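You operate a simulated robot arm through the tools that you are given. There is no shell and no other tool.

The job below is to be done with a simulated robot arm. You get a single attempt, and the scene is never put back.

TASK
Move the white band pot to the sill for more light.
Fine: blind right up; dust the sill with the beige duster first and put it back; the pot stands where the dust lay. Set down upright: beige duster, white band pot. What is to be rubbed or washed off counts as gone when no trace of it is left.

It is judged by the outcome, as a careful person would: the job done as asked, and still so three seconds after it is handed in. It fails if anything else is knocked over, pushed out of place, dropped, spilled or broken.

THE ROBOT
A 6-joint arm with a two-finger parallel gripper, fixed in place. Base frame: the origin is at the foot of the arm, x ahead of it, y to its left, z up. Units: mm, degrees, N and s.
With the tool pointing down near the work surface it reaches from about 100 to 720 mm from the base axis. Its first joint turns from -166.0 to 166.0 degrees. Payload 3.91 kg.
The tool frame sits at the grasp point between the pads (the TCP): z along the fingers, y along the line on which they close. The tips reach 30 mm beyond it. Largest opening 110 mm; finger width 20, thickness 10; the body of the gripper, 48 by 112 mm, starts 55 mm behind the TCP.
Orientation is told as [roll, pitch, yaw] about the base's x, y, z axes, in that order, counted from this pose: with the fingers straight down and closing along the base's y, the tool's x points along the base's -x, its y along +y and its z along -z.

THE INTERFACE
- The arm moves only by the tool step_arm. Its argument "steps" is a list that holds one entry, the list of rows, each a list of 7 numbers: the opening, from 0 (shut) to 1 (fully open), then the shift along the tool's x, y, z in units of 30 mm (1.0 is 30 mm), then the turn, a rotation vector about the tool's x, y, z in units of 4 degrees (1.0 is 4 degrees). In form: [[[hand, tx, ty, tz, ax, ay, az], ...]]. A call has 1 to 20 rows; each row shifts and turns the commanded pose from where the row before left it, along the tool's axes as they then stand. A call with a number of a shift or a turn outside -1 to 1 is refused whole. Rows are played at 5 a second. More than 50 mm and 8.6 degrees between two rows, or a gripper value outside its range, and nothing of the call is played. A pose out of reach is approached as far as the arm can. The call stops where the force on the tool passes 60 N (or 10 N more than at its start, if that is more) or the arm is blocked; 0.2 s more then pass. Each finger travels about 45 mm/s and halts on what it meets, pressing with about 36 N; the grip force reading is that of the motor and also rises with nothing between the fingers. The clock runs only during rows and for 0.2 s after the last one: add rows that do not move to give the fingers time. The reply holds the time, the measured pose of the TCP, the force on the tool along the base axes, the opening and the grip force, in the units named above and with some noise, with the torque about the TCP (base axes, N m) and any sound that the robot's microphone picked up.
- Cameras (640 x 400 px; columns grow to the right, rows downward): "scene" is fixed at [50.3, -498.9, 1561.7]; the picture's right is [0.86, -0.51, 0.00], its down [-0.27, -0.44, -0.86] and it looks along [0.44, 0.73, -0.52] (base axes); focal length 290 px, centre (320, 200). "wrist" rides on the gripper at [77, 7, -114] in the tool frame; the picture's right is [-0.09, 1.00, 0.00], its down [-0.80, -0.07, -0.59] and it looks along [-0.59, -0.05, 0.80] (tool axes); focal length 270 px, centre (320, 200).
- camera(camera): a new picture of that camera. It takes no simulated time.
- move_column(by): slides the trunk up (or, below 0, down) by that many mm; the arm rides with it, the base frame stays. It gives what a move gives, with no picture.
- measure_at(camera, pixels): for up to 12 pixels [column, row] of the newest picture of that camera ("zoom" is the newest enlarged one), the place [x, y, z] in the base frame of the surface seen there, good to about 2 mm. It takes no simulated time.
- close_up(camera, box): a new picture of the part [left, top, right, bottom] of that camera's present view, enlarged. It takes no simulated time.
- hand_in(): hands the job in; it is judged then, once.

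Leave the gripper open and the arm clear of the work at the hand-in unless told otherwise.

The tools are called as name(argument=value, ...) on one line, values as JSON. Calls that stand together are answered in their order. step_arm: Moves the arm, as the interface text tells. Its arguments: {"type":"object","properties":{"steps":{"type":"array","items":{"type":"array","items":{"type":"array","items":{"type":"number"}}}}},"required":["steps"]} The other tools are called the same way: move_column (by) slides the trunk up or down; camera (camera) takes a picture; measure_at (camera, pixels) gives the place of the surface under pixels of a picture; close_up (camera, box) takes an enlarged picture of a part of a camera's view; hand_in () hands the job in.

At the start:

```text
time_s: 0.0
tool_pos: [426.3, -46.5, 1435.8]
tool_rot: [0.0, 0.0, 0.0]
ft_force: [-0.2, -0.3, -0.5]
moment: [0.0, 0.03, -0.02]
finger_gap: 109.8
grip_force: 0.1
trunk travel left (down, up): [-550.0, 60.0]
```

scene: 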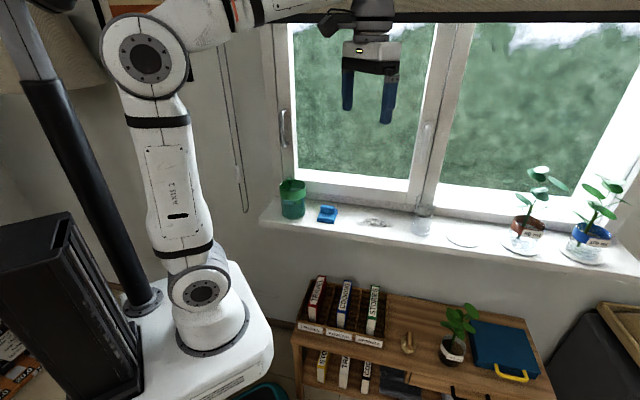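
wrist: 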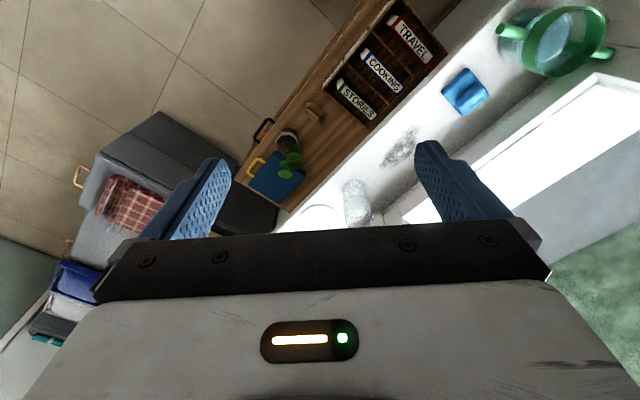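

I see the window sill with a green can, a blue sponge-like thing, a grey dust patch around (375,222), a glass, a saucer and two pots. On the shelf below is a plant in a pot with a white band, at about (453,350), and a beige object at (407,343). I'll enlarge these areas first.

close_up(camera="scene", box=[250, 160, 450, 285])

close_up(camera="scene", box=[290, 270, 550, 400])

close_up(camera="scene", box=[400, 160, 640, 290])

close_up(camera="scene", box=[190, 0, 450, 160])

```text
3.20 times, centred on (350, 222) of scene
```

zoom: 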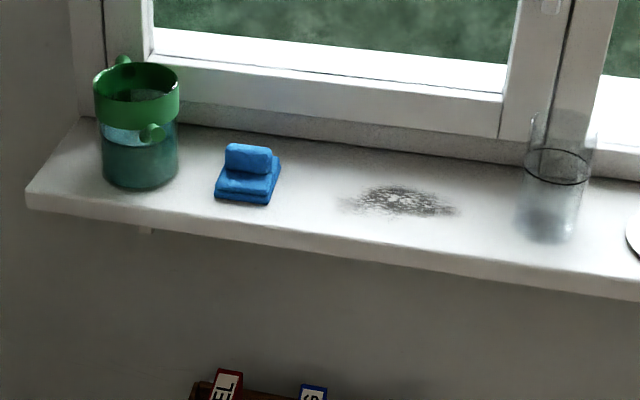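

```text
2.46 times, centred on (420, 335) of scene
```

zoom: 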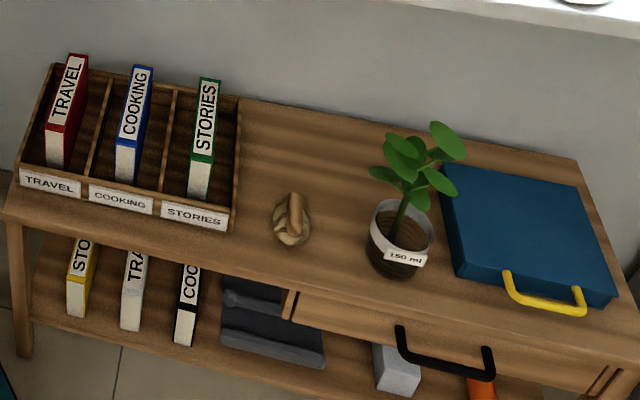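

```text
2.67 times, centred on (520, 225) of scene
```

zoom: 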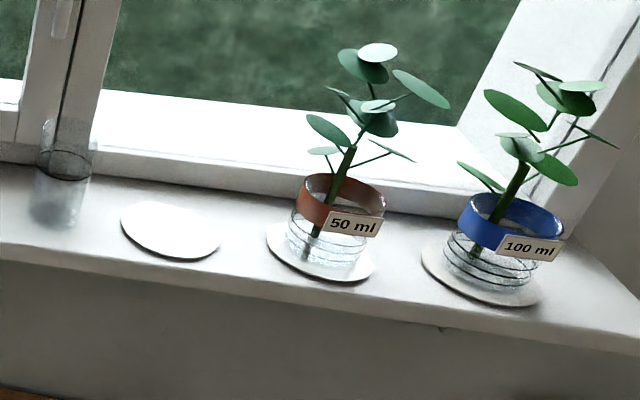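

```text
2.46 times, centred on (320, 80) of scene
```

zoom: 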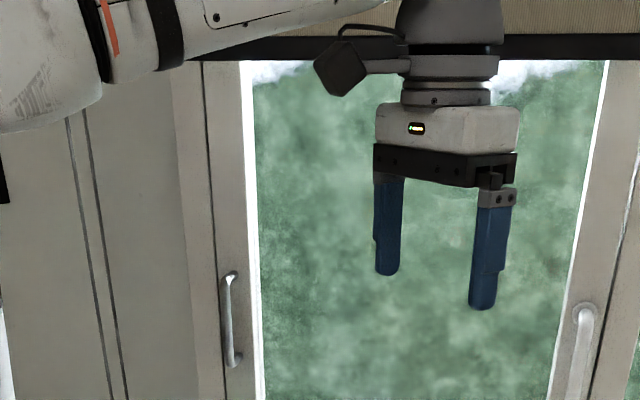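

The blind's dark bottom bar runs at about row 16, and a cord loop hangs at about columns 220-245. I'll measure the key points: cord, blind bar, sill, dust, pot and duster.

camera(camera="scene")

measure_at(camera="scene", pixels=[[470, 17], [600, 17], [290, 20], [470, 5], [220, 60], [235, 130], [244, 205], [240, 180], [232, 60], [200, 70], [400, 150], [290, 150]])

measure_at(camera="scene", pixels=[[357, 221], [375, 222], [390, 224], [375, 217], [375, 229], [265, 222], [423, 222], [460, 238], [330, 213], [640, 276], [400, 246], [290, 210]])

measure_at(camera="scene", pixels=[[409, 337], [405, 350], [408, 345], [449, 352], [454, 358], [440, 345], [466, 345], [455, 320], [300, 340], [395, 320], [420, 360], [500, 340]])

close_up(camera="scene", box=[190, 0, 290, 220])

```text
taken
```

scene: 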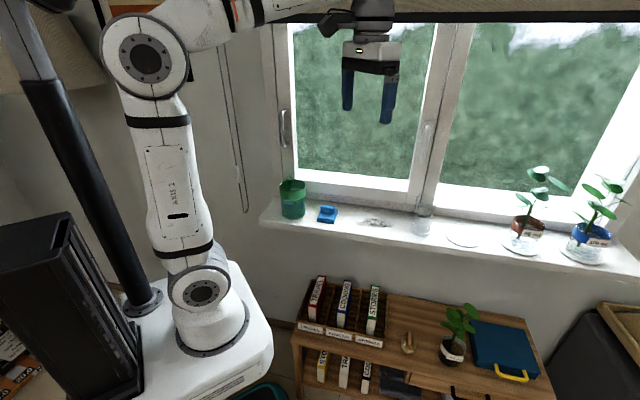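

```text
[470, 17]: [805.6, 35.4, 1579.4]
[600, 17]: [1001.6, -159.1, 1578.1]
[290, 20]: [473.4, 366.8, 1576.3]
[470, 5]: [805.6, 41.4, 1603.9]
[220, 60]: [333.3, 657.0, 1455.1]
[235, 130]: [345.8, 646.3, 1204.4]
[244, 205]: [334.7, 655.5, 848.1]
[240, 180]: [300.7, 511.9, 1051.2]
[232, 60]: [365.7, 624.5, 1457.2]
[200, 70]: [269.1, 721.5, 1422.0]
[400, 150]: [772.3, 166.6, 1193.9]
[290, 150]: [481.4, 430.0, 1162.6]
```

```text
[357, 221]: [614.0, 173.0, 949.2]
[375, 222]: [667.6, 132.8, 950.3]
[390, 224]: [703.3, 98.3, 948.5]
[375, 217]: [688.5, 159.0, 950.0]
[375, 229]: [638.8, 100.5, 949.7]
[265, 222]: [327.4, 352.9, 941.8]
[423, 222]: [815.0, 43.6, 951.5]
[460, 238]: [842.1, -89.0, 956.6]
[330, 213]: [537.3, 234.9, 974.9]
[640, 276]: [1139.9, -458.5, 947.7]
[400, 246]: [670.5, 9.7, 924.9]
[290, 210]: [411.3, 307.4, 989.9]
```

```text
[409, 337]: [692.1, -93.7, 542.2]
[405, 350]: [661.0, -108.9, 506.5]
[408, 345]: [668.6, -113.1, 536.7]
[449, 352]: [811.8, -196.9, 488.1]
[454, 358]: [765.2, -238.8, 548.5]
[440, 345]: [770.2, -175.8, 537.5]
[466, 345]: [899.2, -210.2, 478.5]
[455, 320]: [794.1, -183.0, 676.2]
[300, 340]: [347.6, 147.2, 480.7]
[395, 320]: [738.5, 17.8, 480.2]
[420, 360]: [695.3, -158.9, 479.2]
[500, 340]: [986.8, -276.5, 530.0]
```

```text
1.82 times, centred on (240, 110) of scene
```

zoom: 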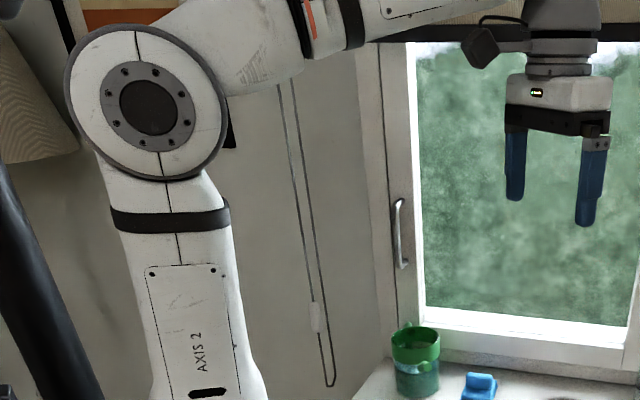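

The wall runs diagonally, at about x+y = 990. The sill top is at z≈950 and the shelf top at z≈480. The blind bar is at z≈1578, and the cord hangs near [300,512] with a small cylinder on one strand. I'll enlarge the cord and blind and measure there.

close_up(camera="scene", box=[205, 130, 285, 220])

close_up(camera="scene", box=[205, 40, 285, 130])

close_up(camera="scene", box=[400, 0, 640, 60])

measure_at(camera="scene", pixels=[[200, 293], [148, 60], [210, 345], [145, 300], [90, 200], [230, 340], [239, 176], [239, 172], [238, 184], [245, 211], [640, 5], [420, 14]])

```text
4.44 times, centred on (245, 175) of scene
```

zoom: 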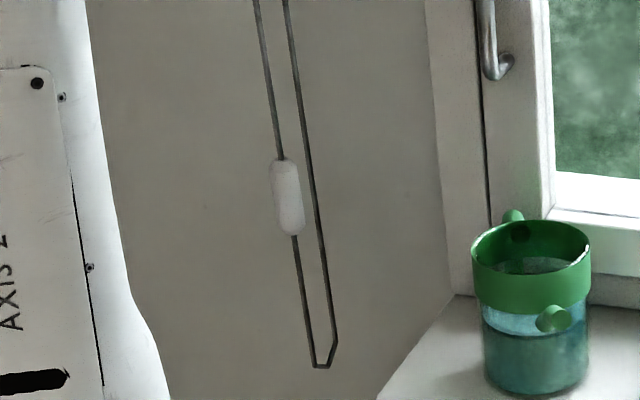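

```text
4.44 times, centred on (245, 85) of scene
```

zoom: 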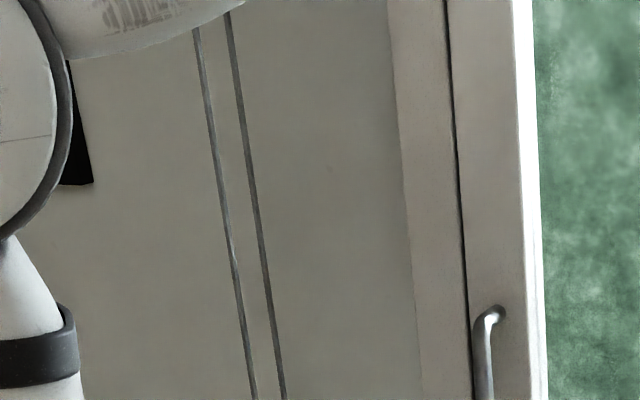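

```text
2.67 times, centred on (520, 30) of scene
```

zoom: 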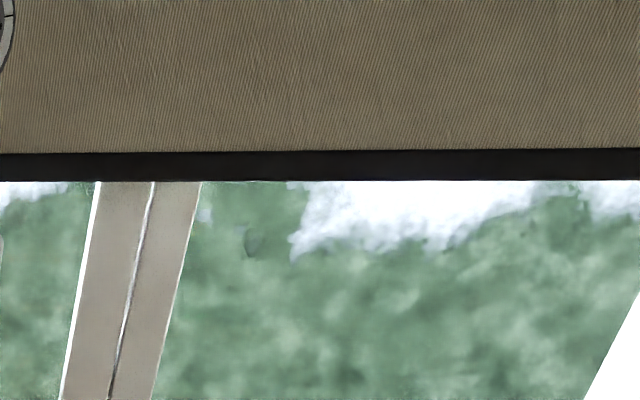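

```text
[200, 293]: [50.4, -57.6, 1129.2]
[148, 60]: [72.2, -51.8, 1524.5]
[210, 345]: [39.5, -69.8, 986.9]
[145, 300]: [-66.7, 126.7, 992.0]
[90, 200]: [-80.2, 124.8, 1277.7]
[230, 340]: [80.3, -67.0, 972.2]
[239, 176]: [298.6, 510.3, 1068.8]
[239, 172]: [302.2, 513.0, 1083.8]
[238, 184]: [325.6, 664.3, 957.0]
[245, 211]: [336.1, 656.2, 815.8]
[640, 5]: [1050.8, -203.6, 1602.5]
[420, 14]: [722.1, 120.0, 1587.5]
```

The shoulder is at z≈1130 and the cord's white pull at about [300,512,1070]. Next I'll enlarge the pot and duster and measure them closely.

close_up(camera="scene", box=[390, 295, 490, 375])

measure_at(camera="zoom", pixels=[[340, 350], [375, 390], [470, 410], [500, 370], [420, 330], [420, 395], [345, 430], [420, 460], [480, 450], [480, 300], [120, 295], [120, 350]])

```text
5.00 times, centred on (440, 335) of scene
```

zoom: 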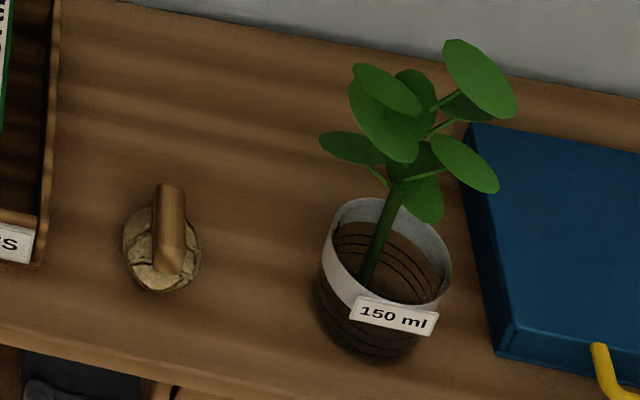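

```text
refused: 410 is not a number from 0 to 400
```

measure_at(camera="zoom", pixels=[[328, 260], [350, 205], [400, 202], [448, 270], [438, 300], [345, 290], [320, 310], [370, 350], [410, 345], [430, 335], [335, 340], [392, 318]])

measure_at(camera="zoom", pixels=[[168, 187], [168, 225], [165, 268], [156, 240], [184, 240], [130, 240], [150, 270], [195, 255], [160, 285], [125, 250], [200, 262], [170, 300]])

measure_at(camera="zoom", pixels=[[480, 75], [380, 85], [345, 150], [470, 165], [395, 190], [515, 105], [475, 140], [500, 350], [560, 370], [40, 260], [20, 320], [300, 370]])

```text
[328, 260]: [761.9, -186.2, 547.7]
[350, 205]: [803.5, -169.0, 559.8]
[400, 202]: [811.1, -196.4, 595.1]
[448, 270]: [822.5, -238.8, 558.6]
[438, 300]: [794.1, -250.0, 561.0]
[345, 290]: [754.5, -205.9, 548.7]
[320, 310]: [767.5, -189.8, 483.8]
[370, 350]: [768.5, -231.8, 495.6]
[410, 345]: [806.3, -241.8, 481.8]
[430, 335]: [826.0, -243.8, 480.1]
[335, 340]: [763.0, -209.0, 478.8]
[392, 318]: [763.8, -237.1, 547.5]
```

```text
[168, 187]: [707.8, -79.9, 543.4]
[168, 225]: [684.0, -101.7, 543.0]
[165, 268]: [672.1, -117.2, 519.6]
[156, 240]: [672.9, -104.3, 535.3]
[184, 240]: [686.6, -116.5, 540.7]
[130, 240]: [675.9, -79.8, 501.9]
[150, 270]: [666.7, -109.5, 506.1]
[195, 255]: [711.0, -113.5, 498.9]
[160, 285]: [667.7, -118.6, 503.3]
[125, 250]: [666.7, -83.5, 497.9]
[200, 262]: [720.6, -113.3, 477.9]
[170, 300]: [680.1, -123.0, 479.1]
```

```text
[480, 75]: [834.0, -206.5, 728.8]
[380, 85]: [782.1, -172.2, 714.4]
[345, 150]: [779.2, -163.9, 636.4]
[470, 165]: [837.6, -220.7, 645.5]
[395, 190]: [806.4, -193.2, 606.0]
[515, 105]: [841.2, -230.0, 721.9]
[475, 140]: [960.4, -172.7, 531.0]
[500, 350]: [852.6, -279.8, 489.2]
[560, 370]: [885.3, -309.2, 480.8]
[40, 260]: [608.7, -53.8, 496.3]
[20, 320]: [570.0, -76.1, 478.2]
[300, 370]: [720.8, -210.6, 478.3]
```

The pot rim is centred near [790,-208], radius about 42 mm, height about 82 mm. The duster is near [690,-99] with its handle running along the wall normal. Before swinging the arm toward the cord, I'll check what stands to the left (lamp and pole), plus the glass, sponge and window frame near the dust.

measure_at(camera="scene", pixels=[[50, 60], [100, 80], [15, 30], [60, 130], [20, 20], [190, 60], [180, 75], [40, 250], [5, 90], [103, 50], [120, 8], [30, 5]])

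measure_at(camera="scene", pixels=[[423, 205], [415, 210], [432, 210], [422, 232], [320, 219], [335, 219], [328, 206], [375, 205], [375, 195], [375, 210], [350, 240], [430, 128]])

```text
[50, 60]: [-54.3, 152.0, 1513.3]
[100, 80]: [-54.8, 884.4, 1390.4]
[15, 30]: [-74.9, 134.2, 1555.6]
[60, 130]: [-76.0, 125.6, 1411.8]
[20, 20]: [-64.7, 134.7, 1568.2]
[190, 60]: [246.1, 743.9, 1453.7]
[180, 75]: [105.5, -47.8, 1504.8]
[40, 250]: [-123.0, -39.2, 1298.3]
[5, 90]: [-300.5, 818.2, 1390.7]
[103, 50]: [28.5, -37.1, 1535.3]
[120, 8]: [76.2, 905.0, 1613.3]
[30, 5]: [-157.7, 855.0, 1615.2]
```

```text
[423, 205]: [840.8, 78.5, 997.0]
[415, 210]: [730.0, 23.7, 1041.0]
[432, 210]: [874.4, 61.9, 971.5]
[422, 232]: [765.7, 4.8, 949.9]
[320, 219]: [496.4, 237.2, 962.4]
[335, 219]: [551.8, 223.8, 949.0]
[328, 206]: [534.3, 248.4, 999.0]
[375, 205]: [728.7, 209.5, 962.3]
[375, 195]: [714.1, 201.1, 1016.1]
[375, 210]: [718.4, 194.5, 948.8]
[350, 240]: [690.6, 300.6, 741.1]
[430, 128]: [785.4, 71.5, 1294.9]
```

The window frame foot is at about n=645 mm (n = distance along the wall normal), the glass is at t≈525 along the wall, and the dust spans t≈312–428. First job is the blind: I'll swing the gripper to the left, still high and clear of the cord, to look at it.

step_arm(steps=[[[1, 0.58, 0.976, 0, 0, 0, 0], [1, 0.58, 0.976, 0, 0, 0, 0], [1, 0.58, 0.976, 0, 0, 0, 0], [1, 0.58, 0.976, 0, 0, 0, 0], [1, 0.58, 0.976, 0, 0, 0, 0], [1, 0.58, 0.976, 0, 0, 0, 0], [1, 0.58, 0.976, 0, 0, 0, 0], [1, 0.58, 0.976, 0, 0, 0, 0], [1, 0.58, 0.976, 0, 0, 0, 0], [1, 0.58, 0.976, 0, 0, 0, 0], [1, 0.58, 0.976, 0, 0, 0, 0], [1, 0.58, 0.976, 0, 0, 0, 0], [1, 0.58, 0.976, 0, 0, 0, 0], [1, 0.58, 0.976, 0, 0, 0, 0], [1, 0.58, 0.976, 0, 0, 0, 0], [1, 0.58, 0.976, 0, 0, 0, 0], [1, 0.58, 0.976, 0, 0, 0, 0], [1, 0.58, 0.976, 0, 0, 0, 0]]])

camera(camera="scene")

```text
time_s: 3.8
tool_pos: [113.8, 482.6, 1435.4]
tool_rot: [-0.2, -0.1, 0.0]
ft_force: [-0.3, 0.2, 0.1]
moment: [-0.02, -0.03, -0.01]
finger_gap: 110.2
grip_force: 0.0
trunk travel left (down, up): [-550.0, 60.0]
```

```text
taken
```

scene: 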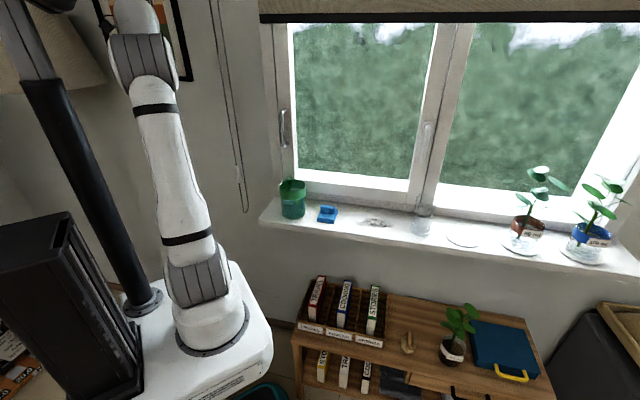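

The arm swung without contact and the blind's left edge is now visible, its bar at rows 16-22. Now I'll yaw the tool so it closes along the wall normal and start tilting it, so the fingers come at the cord pull from the upper left.

step_arm(steps=[[[1, 0, 0, 0, 0, 0, 0.9375], [1, 0, 0, 0, 0, 0, 0.9375], [1, 0, 0, 0, 0, 0, 0.9375], [1, 0, 0, 0, 0, 0, 0.9375], [1, 0, 0, 0, 0, 0, 0.9375], [1, 0, 0, 0, 0, 0, 0.9375], [1, 0, 0, 0, 0, 0, 0.9375], [1, 0, 0, 0, 0, 0, 0.9375], [1, 0, 0, 0, 0, 0, 0.9375], [1, 0, 0, 0, 0, 0, 0.9375], [1, 0, 0, 0, 0, 0, 0.9375], [1, 0, 0, 0, 0, 0, 0.9375]]])

step_arm(steps=[[[1, 0, 0, 0, 0, -0.9375, 0], [1, 0, 0, 0, 0, -0.9375, 0], [1, 0, 0, 0, 0, -0.9375, 0], [1, 0, 0, 0, 0, -0.9375, 0], [1, 0, 0, 0, 0, -0.9375, 0], [1, 0, 0, 0, 0, -0.9375, 0], [1, 0, 0, 0, 0, -0.9375, 0], [1, 0, 0, 0, 0, -0.9375, 0], [1, 0, 0, 0, 0, -0.9375, 0], [1, 0, 0, 0, 0, -0.9375, 0], [1, 0, 0, 0, 0, -0.9375, 0], [1, 0, 0, 0, 0, -0.9375, 0]]])

camera(camera="wrist")

camera(camera="scene")

```text
time_s: 6.4
tool_pos: [114.0, 480.4, 1436.0]
tool_rot: [0.0, 0.0, -45.1]
ft_force: [0.7, 0.4, 0.2]
moment: [0.01, -0.01, 0.0]
finger_gap: 110.2
grip_force: 0.1
trunk travel left (down, up): [-550.0, 60.0]
```

```text
time_s: 9.0
tool_pos: [140.3, 437.0, 1336.2]
tool_rot: [0.3, -44.9, -45.1]
ft_force: [0.8, -1.2, -0.5]
moment: [-0.02, -0.01, 0.03]
finger_gap: 110.2
grip_force: 0.1
out of reach, approached as far as the arm can: row 4, 5, 6, 7, 8, 9, 10, 11, 12
trunk travel left (down, up): [-550.0, 60.0]
```

```text
taken
```

wrist: 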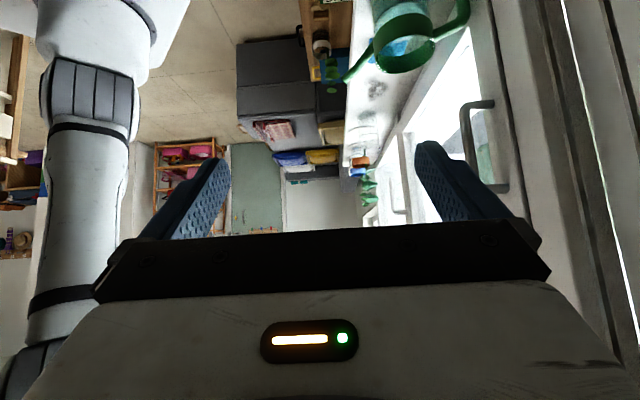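

```text
taken
```

scene: 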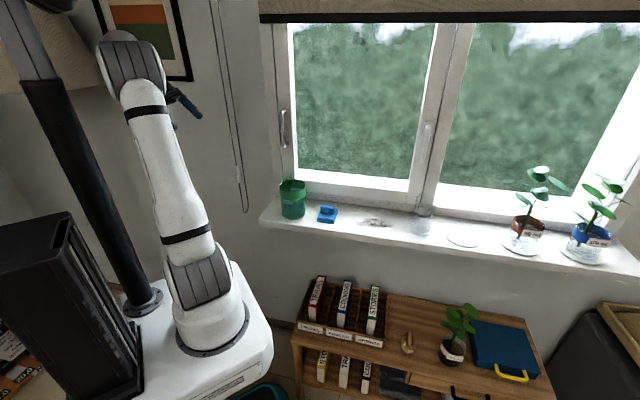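

The tilt was limited by reach because the hand was too high; the hand's now at z≈1336. I'll move straight down next, which in this tilted frame is +x and +z together.

step_arm(steps=[[[1, 1, 0, 1, 0, 0, 0], [1, 1, 0, 1, 0, 0, 0], [1, 1, 0, 1, 0, 0, 0], [1, 1, 0, 1, 0, 0, 0], [1, 1, 0, 1, 0, 0, 0]]])

camera(camera="wrist")

camera(camera="scene")

```text
time_s: 10.2
tool_pos: [141.1, 438.0, 1124.7]
tool_rot: [0.0, -45.1, -45.1]
ft_force: [0.4, 0.1, 0.0]
moment: [0.0, 0.06, 0.03]
finger_gap: 110.0
grip_force: 0.2
trunk travel left (down, up): [-550.0, 60.0]
```

```text
taken
```

wrist: 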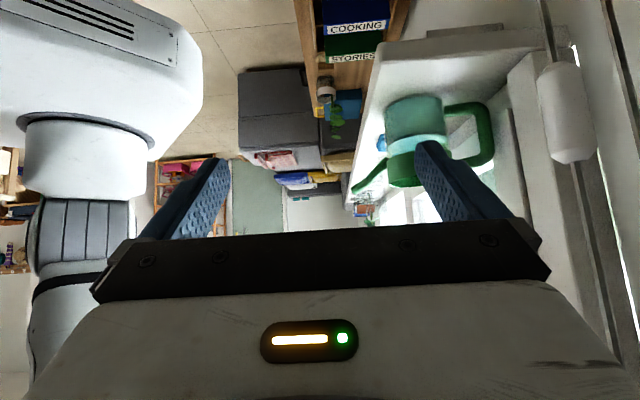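

```text
taken
```

scene: 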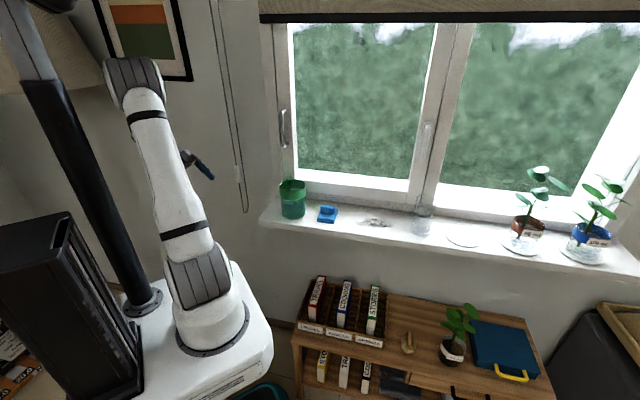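

The white cord pull is now visible in the wrist view at about (565,110), upside down, with its second strand beside it at (600,250). I'll measure both.

measure_at(camera="wrist", pixels=[[565, 70], [565, 110], [570, 155], [545, 110], [588, 110], [545, 25], [590, 210], [605, 280], [612, 40], [630, 120], [600, 250], [630, 300]])

close_up(camera="wrist", box=[480, 0, 640, 200])

```text
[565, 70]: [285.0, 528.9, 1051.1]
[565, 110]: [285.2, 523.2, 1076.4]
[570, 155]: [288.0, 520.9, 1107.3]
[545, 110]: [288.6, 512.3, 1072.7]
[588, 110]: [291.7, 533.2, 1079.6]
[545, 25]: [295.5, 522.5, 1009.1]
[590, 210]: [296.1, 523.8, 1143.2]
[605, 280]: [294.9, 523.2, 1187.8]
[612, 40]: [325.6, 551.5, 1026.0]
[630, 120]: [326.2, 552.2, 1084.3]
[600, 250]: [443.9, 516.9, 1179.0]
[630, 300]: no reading
```

```text
2.00 times, centred on (560, 100) of wrist
```

zoom: 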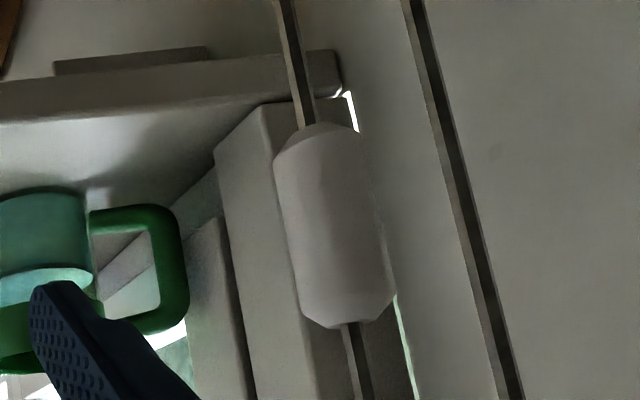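

The two strands lie one behind the other: the front strand with the pull is at about [296,524] (n≈580) and the back strand at [326,552]. So I'll grip the pull from the front, closing along the wall. First I turn the tool 90° about the vertical in place.

step_arm(steps=[[[1, 0, 0, 0, -0.9943, 0, -0.9943], [1, 0, 0, 0, -0.9943, 0, -0.9943], [1, 0, 0, 0, -0.9943, 0, -0.9943], [1, 0, 0, 0, -0.9943, 0, -0.9943], [1, 0, 0, 0, -0.9943, 0, -0.9943], [1, 0, 0, 0, -0.9943, 0, -0.9943], [1, 0, 0, 0, -0.9943, 0, -0.9943], [1, 0, 0, 0, -0.9943, 0, -0.9943], [1, 0, 0, 0, -0.9943, 0, -0.9943], [1, 0, 0, 0, -0.9943, 0, -0.9943], [1, 0, 0, 0, -0.9943, 0, -0.9943], [1, 0, 0, 0, -0.9943, 0, -0.9943], [1, 0, 0, 0, -0.9943, 0, -0.9943], [1, 0, 0, 0, -0.9943, 0, -0.9943], [1, 0, 0, 0, -0.9943, 0, -0.9943], [1, 0, 0, 0, -0.9943, 0, -0.9943]]])

camera(camera="wrist")

camera(camera="scene")

```text
time_s: 13.6
tool_pos: [141.0, 437.9, 1125.4]
tool_rot: [0.0, -45.0, 45.0]
ft_force: [0.8, 0.3, 0.0]
moment: [-0.01, 0.0, -0.03]
finger_gap: 110.3
grip_force: 0.1
trunk travel left (down, up): [-550.0, 60.0]
```

```text
taken
```

wrist: 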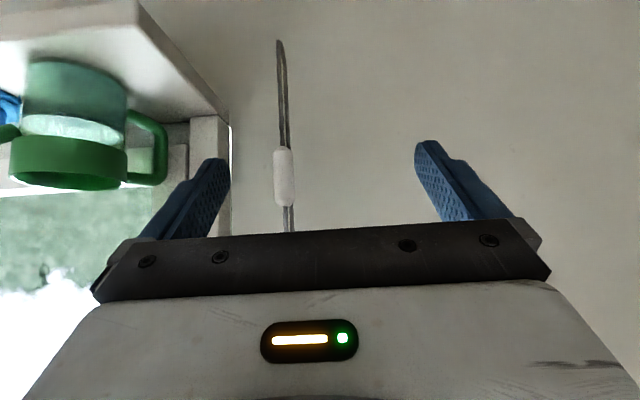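

```text
taken
```

scene: 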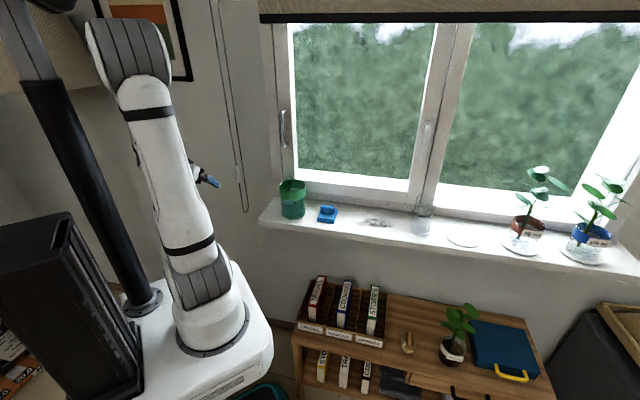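

The pull is centred between the fingers at (284,178). I'll shift to a pre-grasp point in front of and above it, then check.

step_arm(steps=[[[0.7, -0.731, -0.408, 0.53, 0, 0, 0], [0.7, -0.731, -0.408, 0.53, 0, 0, 0], [0.7, -0.731, -0.408, 0.53, 0, 0, 0], [0.7, -0.731, -0.408, 0.53, 0, 0, 0]]])

camera(camera="wrist")

```text
time_s: 14.6
tool_pos: [251.2, 478.4, 1142.3]
tool_rot: [-0.1, -45.0, 45.1]
ft_force: [-0.3, -0.1, 0.0]
moment: [0.01, -0.01, 0.01]
finger_gap: 77.0
grip_force: 0.0
trunk travel left (down, up): [-550.0, 60.0]
```

```text
taken
```

wrist: 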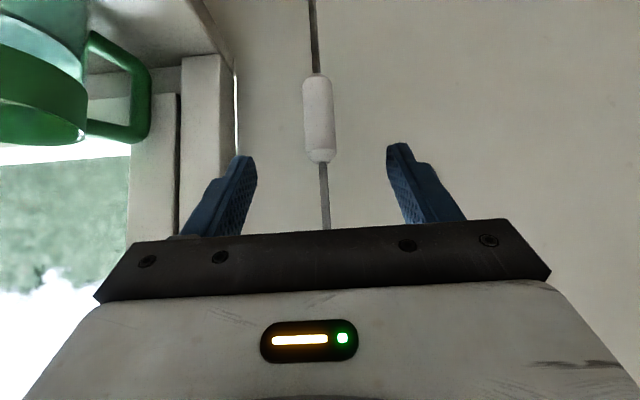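

The pull sits centred at (320,115). I'll advance about 80 mm along the fingers and close on it.

step_arm(steps=[[[0.7, 0, 0, 0.89, 0, 0, 0], [0.7, 0, 0, 0.89, 0, 0, 0], [0.7, 0, 0, 0.89, 0, 0, 0], [0.0, 0, 0, 0, 0, 0, 0], [0.0, 0, 0, 0, 0, 0, 0], [0.0, 0, 0, 0, 0, 0, 0], [0.0, 0, 0, 0, 0, 0, 0], [0.0, 0, 0, 0, 0, 0, 0]]])

camera(camera="wrist")

camera(camera="scene")

```text
time_s: 16.4
tool_pos: [292.5, 518.2, 1085.3]
tool_rot: [-0.1, -45.0, 45.0]
ft_force: [2.5, -3.7, -0.1]
moment: [-0.02, -0.01, -0.04]
finger_gap: 22.6
grip_force: 45.4
trunk travel left (down, up): [-550.0, 60.0]
```

```text
taken
```

wrist: 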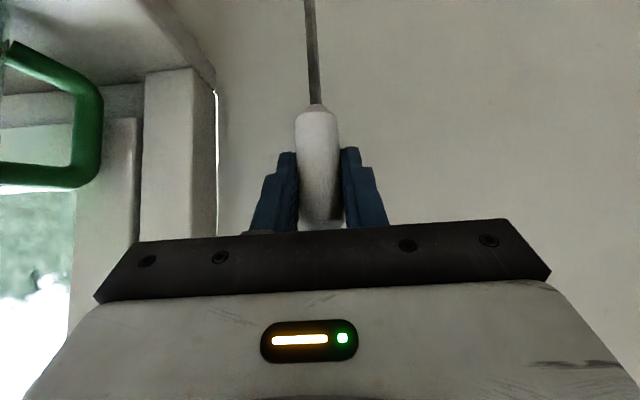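

```text
taken
```

scene: 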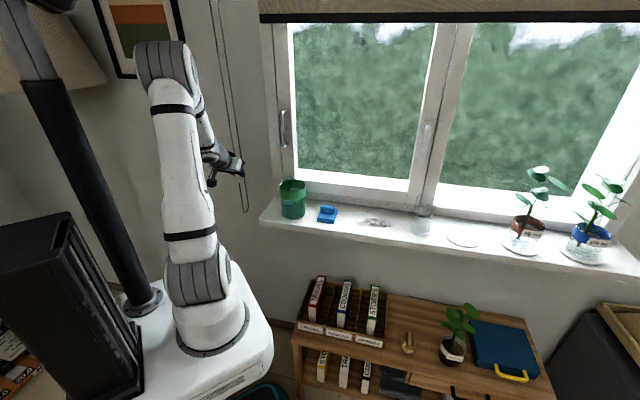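

I hold the pull (gap 22.6 mm). I'll pull it straight down about 45 mm and watch the force and the blind bar.

step_arm(steps=[[[0, 0.35, 0, 0.35, 0, 0, 0], [0, 0.35, 0, 0.35, 0, 0, 0], [0, 0.35, 0, 0.35, 0, 0, 0], [0, 0, 0, 0, 0, 0, 0]]])

camera(camera="scene")

measure_at(camera="scene", pixels=[[470, 17], [470, 10], [600, 17], [290, 20]])

camera(camera="wrist")

```text
time_s: 17.4
tool_pos: [291.3, 518.7, 1039.7]
tool_rot: [0.0, -45.0, 45.0]
ft_force: [6.0, -0.3, 2.6]
moment: [0.32, -0.42, -0.04]
finger_gap: 22.7
grip_force: 44.7
trunk travel left (down, up): [-550.0, 60.0]
```

```text
taken
```

scene: 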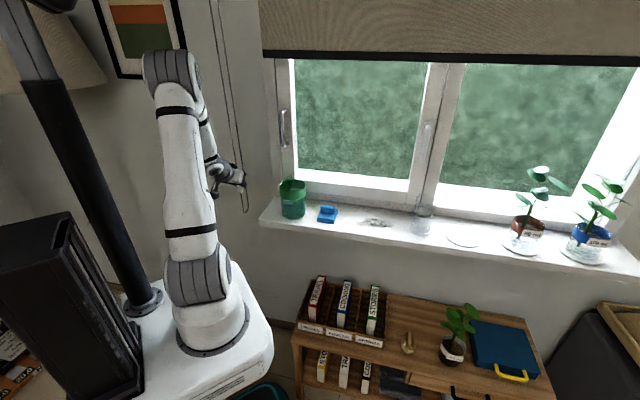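

```text
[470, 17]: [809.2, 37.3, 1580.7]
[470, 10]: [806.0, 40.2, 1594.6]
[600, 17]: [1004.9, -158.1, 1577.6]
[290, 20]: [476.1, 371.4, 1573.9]
```

```text
taken
```

wrist: 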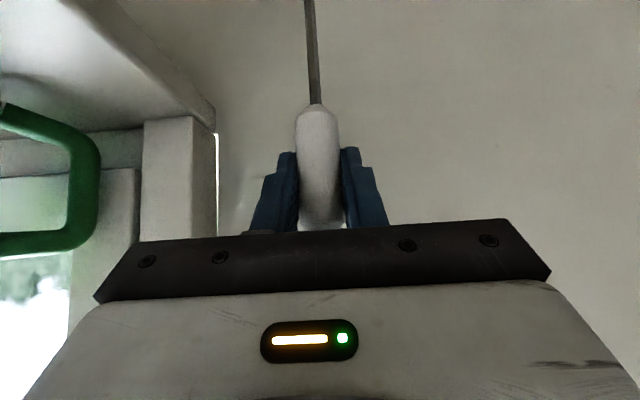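

Pulling down lowered the blind: the bar went from row 17 to row 58, roughly twice the pull. So this strand must go up. I'll move the pull upward past its starting height and watch.

step_arm(steps=[[[0, -0.35, 0, -0.35, 0, 0, 0], [0, -0.35, 0, -0.35, 0, 0, 0], [0, -0.35, 0, -0.35, 0, 0, 0], [0, -0.35, 0, -0.35, 0, 0, 0], [0, -0.35, 0, -0.35, 0, 0, 0], [0, 0, 0, 0, 0, 0, 0]]])

camera(camera="scene")

camera(camera="wrist")

```text
time_s: 18.8
tool_pos: [291.0, 517.7, 1114.5]
tool_rot: [0.0, -45.0, 45.0]
ft_force: [3.6, -4.0, -2.5]
moment: [-0.31, 0.22, -0.06]
finger_gap: 22.9
grip_force: 45.3
trunk travel left (down, up): [-550.0, 60.0]
```

```text
taken
```

scene: 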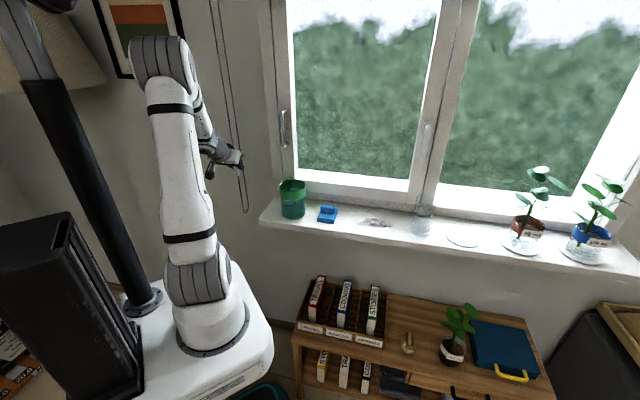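

```text
taken
```

wrist: 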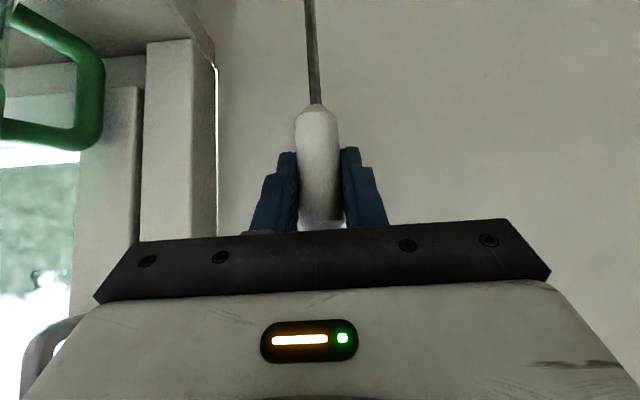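

The bar has risen out of the picture with only about 2.5 N of resistance. I'll keep going up in small steps and read the force for the top stop.

step_arm(steps=[[[0, -0.35, 0, -0.35, 0, 0, 0], [0, -0.35, 0, -0.35, 0, 0, 0], [0, 0, 0, 0, 0, 0, 0]]])

step_arm(steps=[[[0, -0.24, 0, -0.24, 0, 0, 0], [0, -0.24, 0, -0.24, 0, 0, 0], [0, 0, 0, 0, 0, 0, 0]]])

camera(camera="wrist")

```text
time_s: 19.6
tool_pos: [291.2, 516.9, 1144.7]
tool_rot: [0.0, -45.0, 45.0]
ft_force: [-0.5, -5.3, -3.0]
moment: [-0.35, 0.24, -0.03]
finger_gap: 22.6
grip_force: 45.3
trunk travel left (down, up): [-550.0, 60.0]
```

```text
time_s: 20.4
tool_pos: [292.3, 517.8, 1166.1]
tool_rot: [0.0, -45.0, 45.0]
ft_force: [0.5, -4.0, -1.7]
moment: [-0.32, 0.28, -0.05]
finger_gap: 22.5
grip_force: 44.9
trunk travel left (down, up): [-550.0, 60.0]
```

```text
taken
```

wrist: 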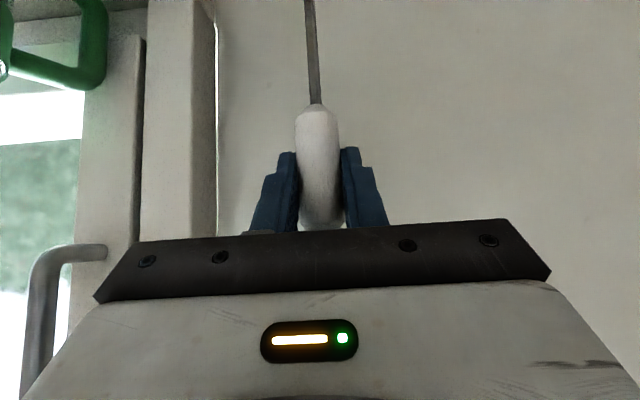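

Still moving freely at z=1166 with about 2 N of resistance, so there's no stop yet. I'll continue up.

step_arm(steps=[[[0, -0.24, 0, -0.24, 0, 0, 0], [0, -0.24, 0, -0.24, 0, 0, 0], [0, 0, 0, 0, 0, 0, 0]]])

step_arm(steps=[[[0, -0.24, 0, -0.24, 0, 0, 0], [0, -0.24, 0, -0.24, 0, 0, 0], [0, 0, 0, 0, 0, 0, 0]]])

```text
time_s: 21.2
tool_pos: [291.1, 517.9, 1184.5]
tool_rot: [0.0, -45.0, 45.0]
ft_force: [4.1, -1.5, -2.4]
moment: [-0.22, 0.12, -0.03]
finger_gap: 22.8
grip_force: 44.8
trunk travel left (down, up): [-550.0, 60.0]
```

```text
time_s: 22.0
tool_pos: [290.7, 518.0, 1206.1]
tool_rot: [0.0, -45.0, 45.1]
ft_force: [3.0, -1.9, -2.7]
moment: [-0.27, 0.16, 0.01]
finger_gap: 22.6
grip_force: 44.7
trunk travel left (down, up): [-550.0, 60.0]
```

Same light resistance at z=1206. I'll continue, then check that the grip on the pull has not slipped.

step_arm(steps=[[[0, -0.24, 0, -0.24, 0, 0, 0], [0, -0.24, 0, -0.24, 0, 0, 0], [0, 0, 0, 0, 0, 0, 0]]])

step_arm(steps=[[[0, -0.24, 0, -0.24, 0, 0, 0], [0, -0.24, 0, -0.24, 0, 0, 0], [0, 0, 0, 0, 0, 0, 0]]])

camera(camera="wrist")

camera(camera="scene")

```text
time_s: 22.8
tool_pos: [291.4, 518.4, 1225.5]
tool_rot: [-0.1, -45.0, 45.0]
ft_force: [3.5, -2.1, -2.6]
moment: [-0.28, 0.2, -0.04]
finger_gap: 22.8
grip_force: 45.2
trunk travel left (down, up): [-550.0, 60.0]
```

```text
time_s: 23.6
tool_pos: [291.4, 518.7, 1246.6]
tool_rot: [0.0, -45.0, 44.9]
ft_force: [1.7, -1.1, -2.8]
moment: [-0.34, 0.29, -0.03]
finger_gap: 22.6
grip_force: 45.3
trunk travel left (down, up): [-550.0, 60.0]
```

```text
taken
```

wrist: 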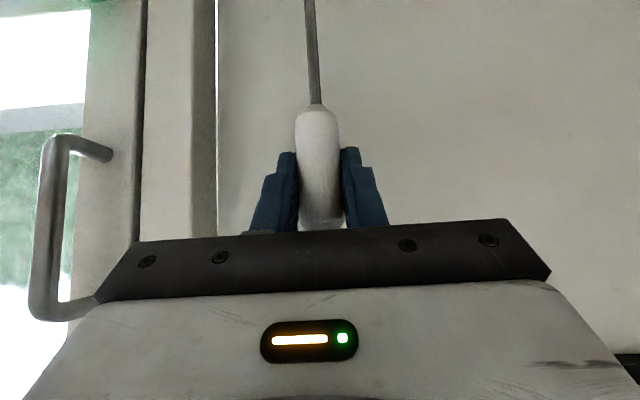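

```text
taken
```

scene: 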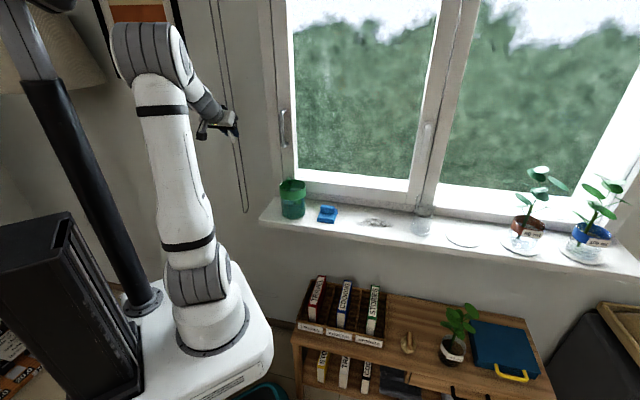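

The grip is still good and the pull is now at z≈1247, without a stop. I'll keep raising.

step_arm(steps=[[[0, -0.24, 0, -0.24, 0, 0, 0], [0, -0.24, 0, -0.24, 0, 0, 0], [0, -0.24, 0, -0.24, 0, 0, 0], [0, 0, 0, 0, 0, 0, 0]]])

step_arm(steps=[[[0, -0.24, 0, -0.24, 0, 0, 0], [0, -0.24, 0, -0.24, 0, 0, 0], [0, -0.24, 0, -0.24, 0, 0, 0], [0, 0, 0, 0, 0, 0, 0]]])

camera(camera="wrist")

```text
time_s: 24.6
tool_pos: [291.2, 518.0, 1277.9]
tool_rot: [0.0, -45.0, 45.1]
ft_force: [0.6, -4.9, -1.7]
moment: [-0.33, 0.23, -0.01]
finger_gap: 22.7
grip_force: 45.4
trunk travel left (down, up): [-550.0, 60.0]
```

```text
time_s: 25.6
tool_pos: [292.0, 517.7, 1308.2]
tool_rot: [0.1, -45.0, 45.0]
ft_force: [4.2, -5.8, -2.4]
moment: [-0.32, 0.18, -0.01]
finger_gap: 22.9
grip_force: 45.1
trunk travel left (down, up): [-550.0, 60.0]
```

```text
taken
```

wrist: 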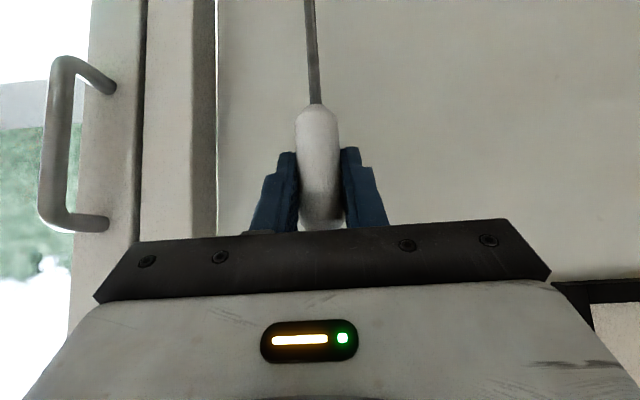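

Still free at z=1308. I'll carry on upward.

step_arm(steps=[[[0, -0.24, 0, -0.24, 0, 0, 0], [0, -0.24, 0, -0.24, 0, 0, 0], [0, -0.24, 0, -0.24, 0, 0, 0], [0, 0, 0, 0, 0, 0, 0]]])

step_arm(steps=[[[0, -0.24, 0, -0.24, 0, 0, 0], [0, -0.24, 0, -0.24, 0, 0, 0], [0, -0.24, 0, -0.24, 0, 0, 0], [0, 0, 0, 0, 0, 0, 0]]])

camera(camera="scene")

```text
time_s: 26.6
tool_pos: [294.7, 519.9, 1331.6]
tool_rot: [-0.3, -44.4, 45.2]
ft_force: [4.2, -2.0, -43.7]
moment: [0.09, 0.3, -0.04]
finger_gap: 23.0
grip_force: 44.9
trunk travel left (down, up): [-550.0, 60.0]
```

```text
time_s: 27.6
tool_pos: [290.6, 517.5, 1370.5]
tool_rot: [0.0, -45.1, 45.1]
ft_force: [0.0, 0.1, 0.2]
moment: [0.03, -0.04, 0.0]
finger_gap: 0.0
grip_force: 37.5
trunk travel left (down, up): [-550.0, 60.0]
```

```text
taken
```

scene: 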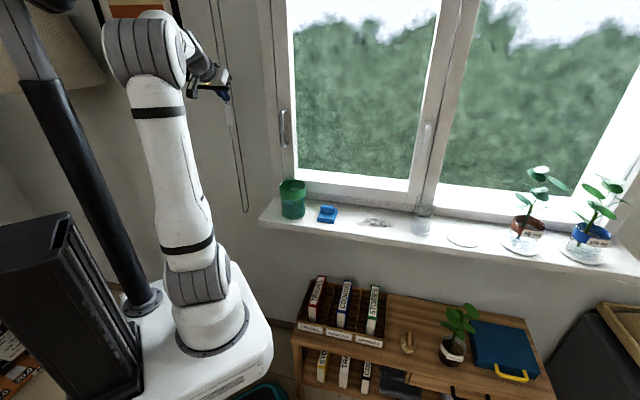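

The force rose to about 44 N at z≈1331: that's the blind's top stop. Then the fingers slid up off the pull, which I can see below them at (230,115). I'll open and back away straight out from the wall, then check the blind.

step_arm(steps=[[[0.5, 0, 0, 0, 0, 0, 0], [0.7, 0, 0, 0, 0, 0, 0], [0.7, 0, 0, 0, 0, 0, 0], [0.7, 0.5, 0, -0.5, 0, 0, 0], [0.7, 0.7, 0, -0.7, 0, 0, 0], [0.7, 0.7, 0, -0.7, 0, 0, 0], [0.7, 0.7, 0, -0.7, 0, 0, 0], [0.7, 0.7, 0, -0.7, 0, 0, 0], [0.7, 0.7, 0, -0.7, 0, 0, 0]]])

camera(camera="scene")

camera(camera="wrist")

```text
time_s: 29.6
tool_pos: [171.6, 397.0, 1369.3]
tool_rot: [0.0, -45.0, 45.0]
ft_force: [1.4, -0.1, 0.3]
moment: [-0.01, 0.0, 0.01]
finger_gap: 77.1
grip_force: 0.0
trunk travel left (down, up): [-550.0, 60.0]
```

```text
taken
```

scene: 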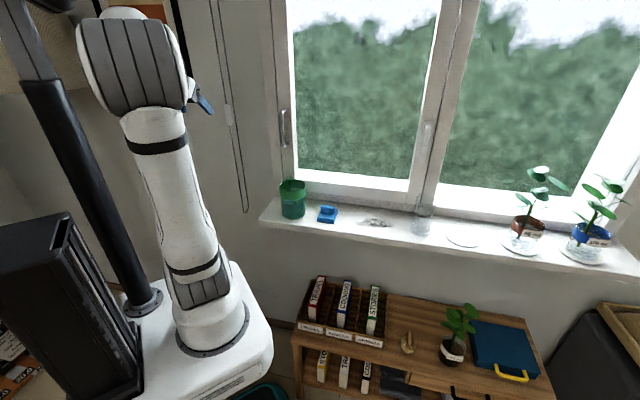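

```text
taken
```

wrist: 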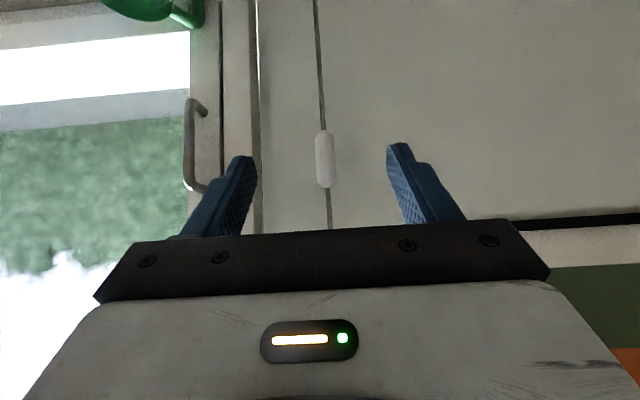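

The pull stays up. To confirm the blind is fully up I'll turn the hand to look along and up the window, swinging back toward the middle of the work area on the way.

step_arm(steps=[[[0.7, 0, 0, 0, 0.9943, 0, 0.9943], [0.7, 0, 0, 0, 0.9943, 0, 0.9943], [0.7, 0, 0, 0, 0.9943, 0, 0.9943], [0.7, 0, 0, 0, 0.9943, 0, 0.9943], [0.7, 0, 0, 0, 0.9943, 0, 0.9943], [0.7, 0, 0, 0, 0.9943, 0, 0.9943], [0.7, 0, 0, 0, 0.9943, 0, 0.9943], [0.7, 0, 0, 0, 0.9943, 0, 0.9943]]])

step_arm(steps=[[[0.7, -0.312, -0.936, 0.312, 0, 0, 0], [0.7, -0.312, -0.936, 0.312, 0, 0, 0], [0.7, -0.312, -0.936, 0.312, 0, 0, 0], [0.7, -0.312, -0.936, 0.312, 0, 0, 0], [0.7, -0.312, -0.936, 0.312, 0, 0, 0], [0.7, -0.312, -0.936, 0.312, 0, 0, 0], [0.7, -0.312, -0.936, 0.312, 0, 0, 0], [0.7, -0.312, -0.936, 0.312, 0, 0, 0], [0.7, -0.312, -0.936, 0.312, 0, 0, 0], [0.7, -0.312, -0.936, 0.312, 0, 0, 0], [0.7, -0.312, -0.936, 0.312, 0, 0, 0], [0.7, -0.312, -0.936, 0.312, 0, 0, 0]]])

step_arm(steps=[[[0.7, 0, 0, 0, 0, -0.97, 0], [0.7, 0, 0, 0, 0, -0.97, 0], [0.7, 0, 0, 0, 0, -0.97, 0], [0.7, 0, 0, 0, 0, -0.97, 0], [0.7, 0, 0, 0, 0, -0.97, 0], [0.7, 0, 0, 0, 0, -0.97, 0], [0.7, 0, 0, 0, 0, -0.97, 0], [0.7, 0, 0, 0, 0, -0.97, 0], [0.7, 0, 0, 0, 0, -0.97, 0]]])

camera(camera="wrist")

camera(camera="scene")

```text
time_s: 31.4
tool_pos: [171.0, 398.0, 1368.7]
tool_rot: [0.0, -45.1, -0.1]
ft_force: [-0.6, 0.8, 0.4]
moment: [0.01, -0.01, 0.0]
finger_gap: 76.9
grip_force: 0.0
trunk travel left (down, up): [-550.0, 60.0]
```

```text
time_s: 34.0
tool_pos: [334.6, 70.2, 1364.3]
tool_rot: [-0.7, -44.0, 1.8]
ft_force: [0.2, -0.5, 0.3]
moment: [-0.03, -0.01, -0.04]
finger_gap: 77.0
grip_force: 0.1
trunk travel left (down, up): [-550.0, 60.0]
```

```text
time_s: 36.0
tool_pos: [331.0, 60.9, 1367.5]
tool_rot: [0.1, -80.0, -0.1]
ft_force: [-0.9, -0.3, -0.1]
moment: [0.02, 0.03, 0.0]
finger_gap: 77.1
grip_force: 0.1
trunk travel left (down, up): [-550.0, 60.0]
```

```text
taken
```

wrist: 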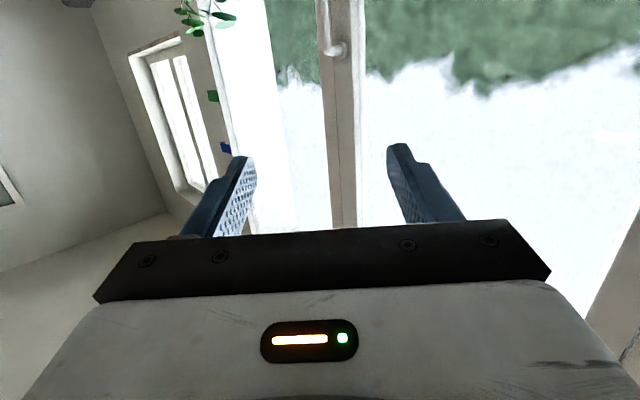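

```text
taken
```

scene: 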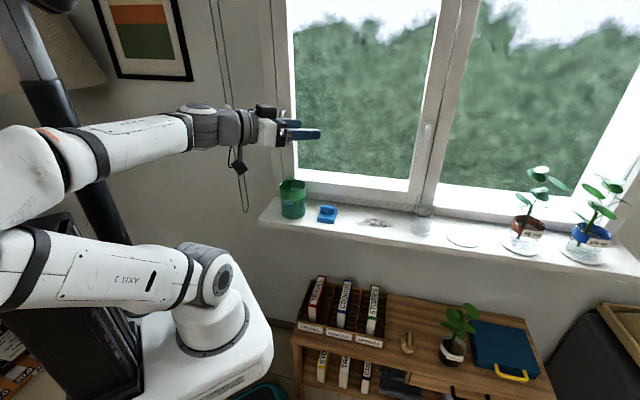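

The sky is visible up to about z≈1780 in this view. I'll tilt the hand a bit further up to see the blind itself.

step_arm(steps=[[[0.7, 0, 0, 0, 0, -1, 0], [0.7, 0, 0, 0, 0, -1, 0], [0.7, 0, 0, 0, 0, -1, 0], [0.7, 0, 0, 0, 0, -1, 0], [0.7, 0, 0, 0, 0, -1, 0], [0.7, 0, 0, 0, 0, -1, 0], [0.7, 0, 0, 0, 0, -1, 0]]])

camera(camera="wrist")

```text
time_s: 37.6
tool_pos: [355.5, 84.5, 1451.7]
tool_rot: [179.8, -72.1, -179.8]
ft_force: [0.1, -0.2, 0.2]
moment: [-0.01, 0.0, 0.0]
finger_gap: 76.9
grip_force: 0.0
out of reach, approached as far as the arm can: row 1, 2, 3, 4, 5, 6, 7
trunk travel left (down, up): [-550.0, 60.0]
```

```text
taken
```

wrist: 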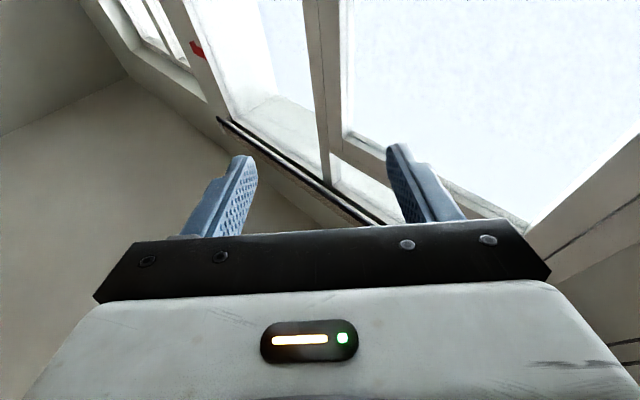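

The dark bar is now visible from (220,120) to (380,220), above the window panes' top frame. I'll enlarge it and measure its height.

close_up(camera="wrist", box=[190, 80, 430, 230])

measure_at(camera="wrist", pixels=[[230, 128], [270, 153], [300, 172], [340, 198], [265, 160], [300, 180], [350, 215], [330, 150], [430, 180], [250, 125], [330, 210], [280, 110]])

```text
2.67 times, centred on (310, 155) of wrist
```

zoom: 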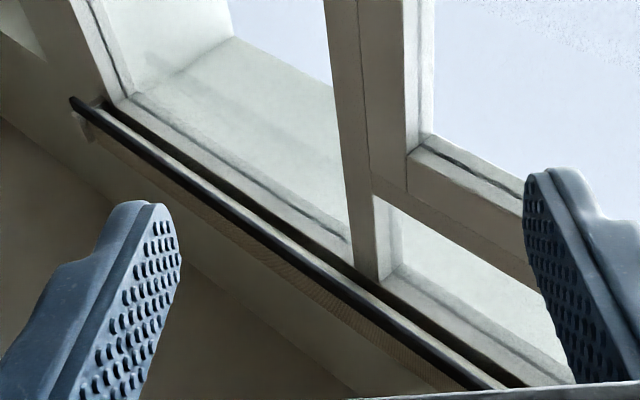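

```text
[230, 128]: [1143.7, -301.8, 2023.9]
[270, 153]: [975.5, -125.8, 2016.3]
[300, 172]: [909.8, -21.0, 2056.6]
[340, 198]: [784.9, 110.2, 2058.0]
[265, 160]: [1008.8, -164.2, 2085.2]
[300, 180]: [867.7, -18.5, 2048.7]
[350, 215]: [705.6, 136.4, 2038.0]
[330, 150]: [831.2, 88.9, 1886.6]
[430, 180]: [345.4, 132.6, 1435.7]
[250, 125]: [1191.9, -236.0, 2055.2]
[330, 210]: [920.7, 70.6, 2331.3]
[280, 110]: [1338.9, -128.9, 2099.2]
```

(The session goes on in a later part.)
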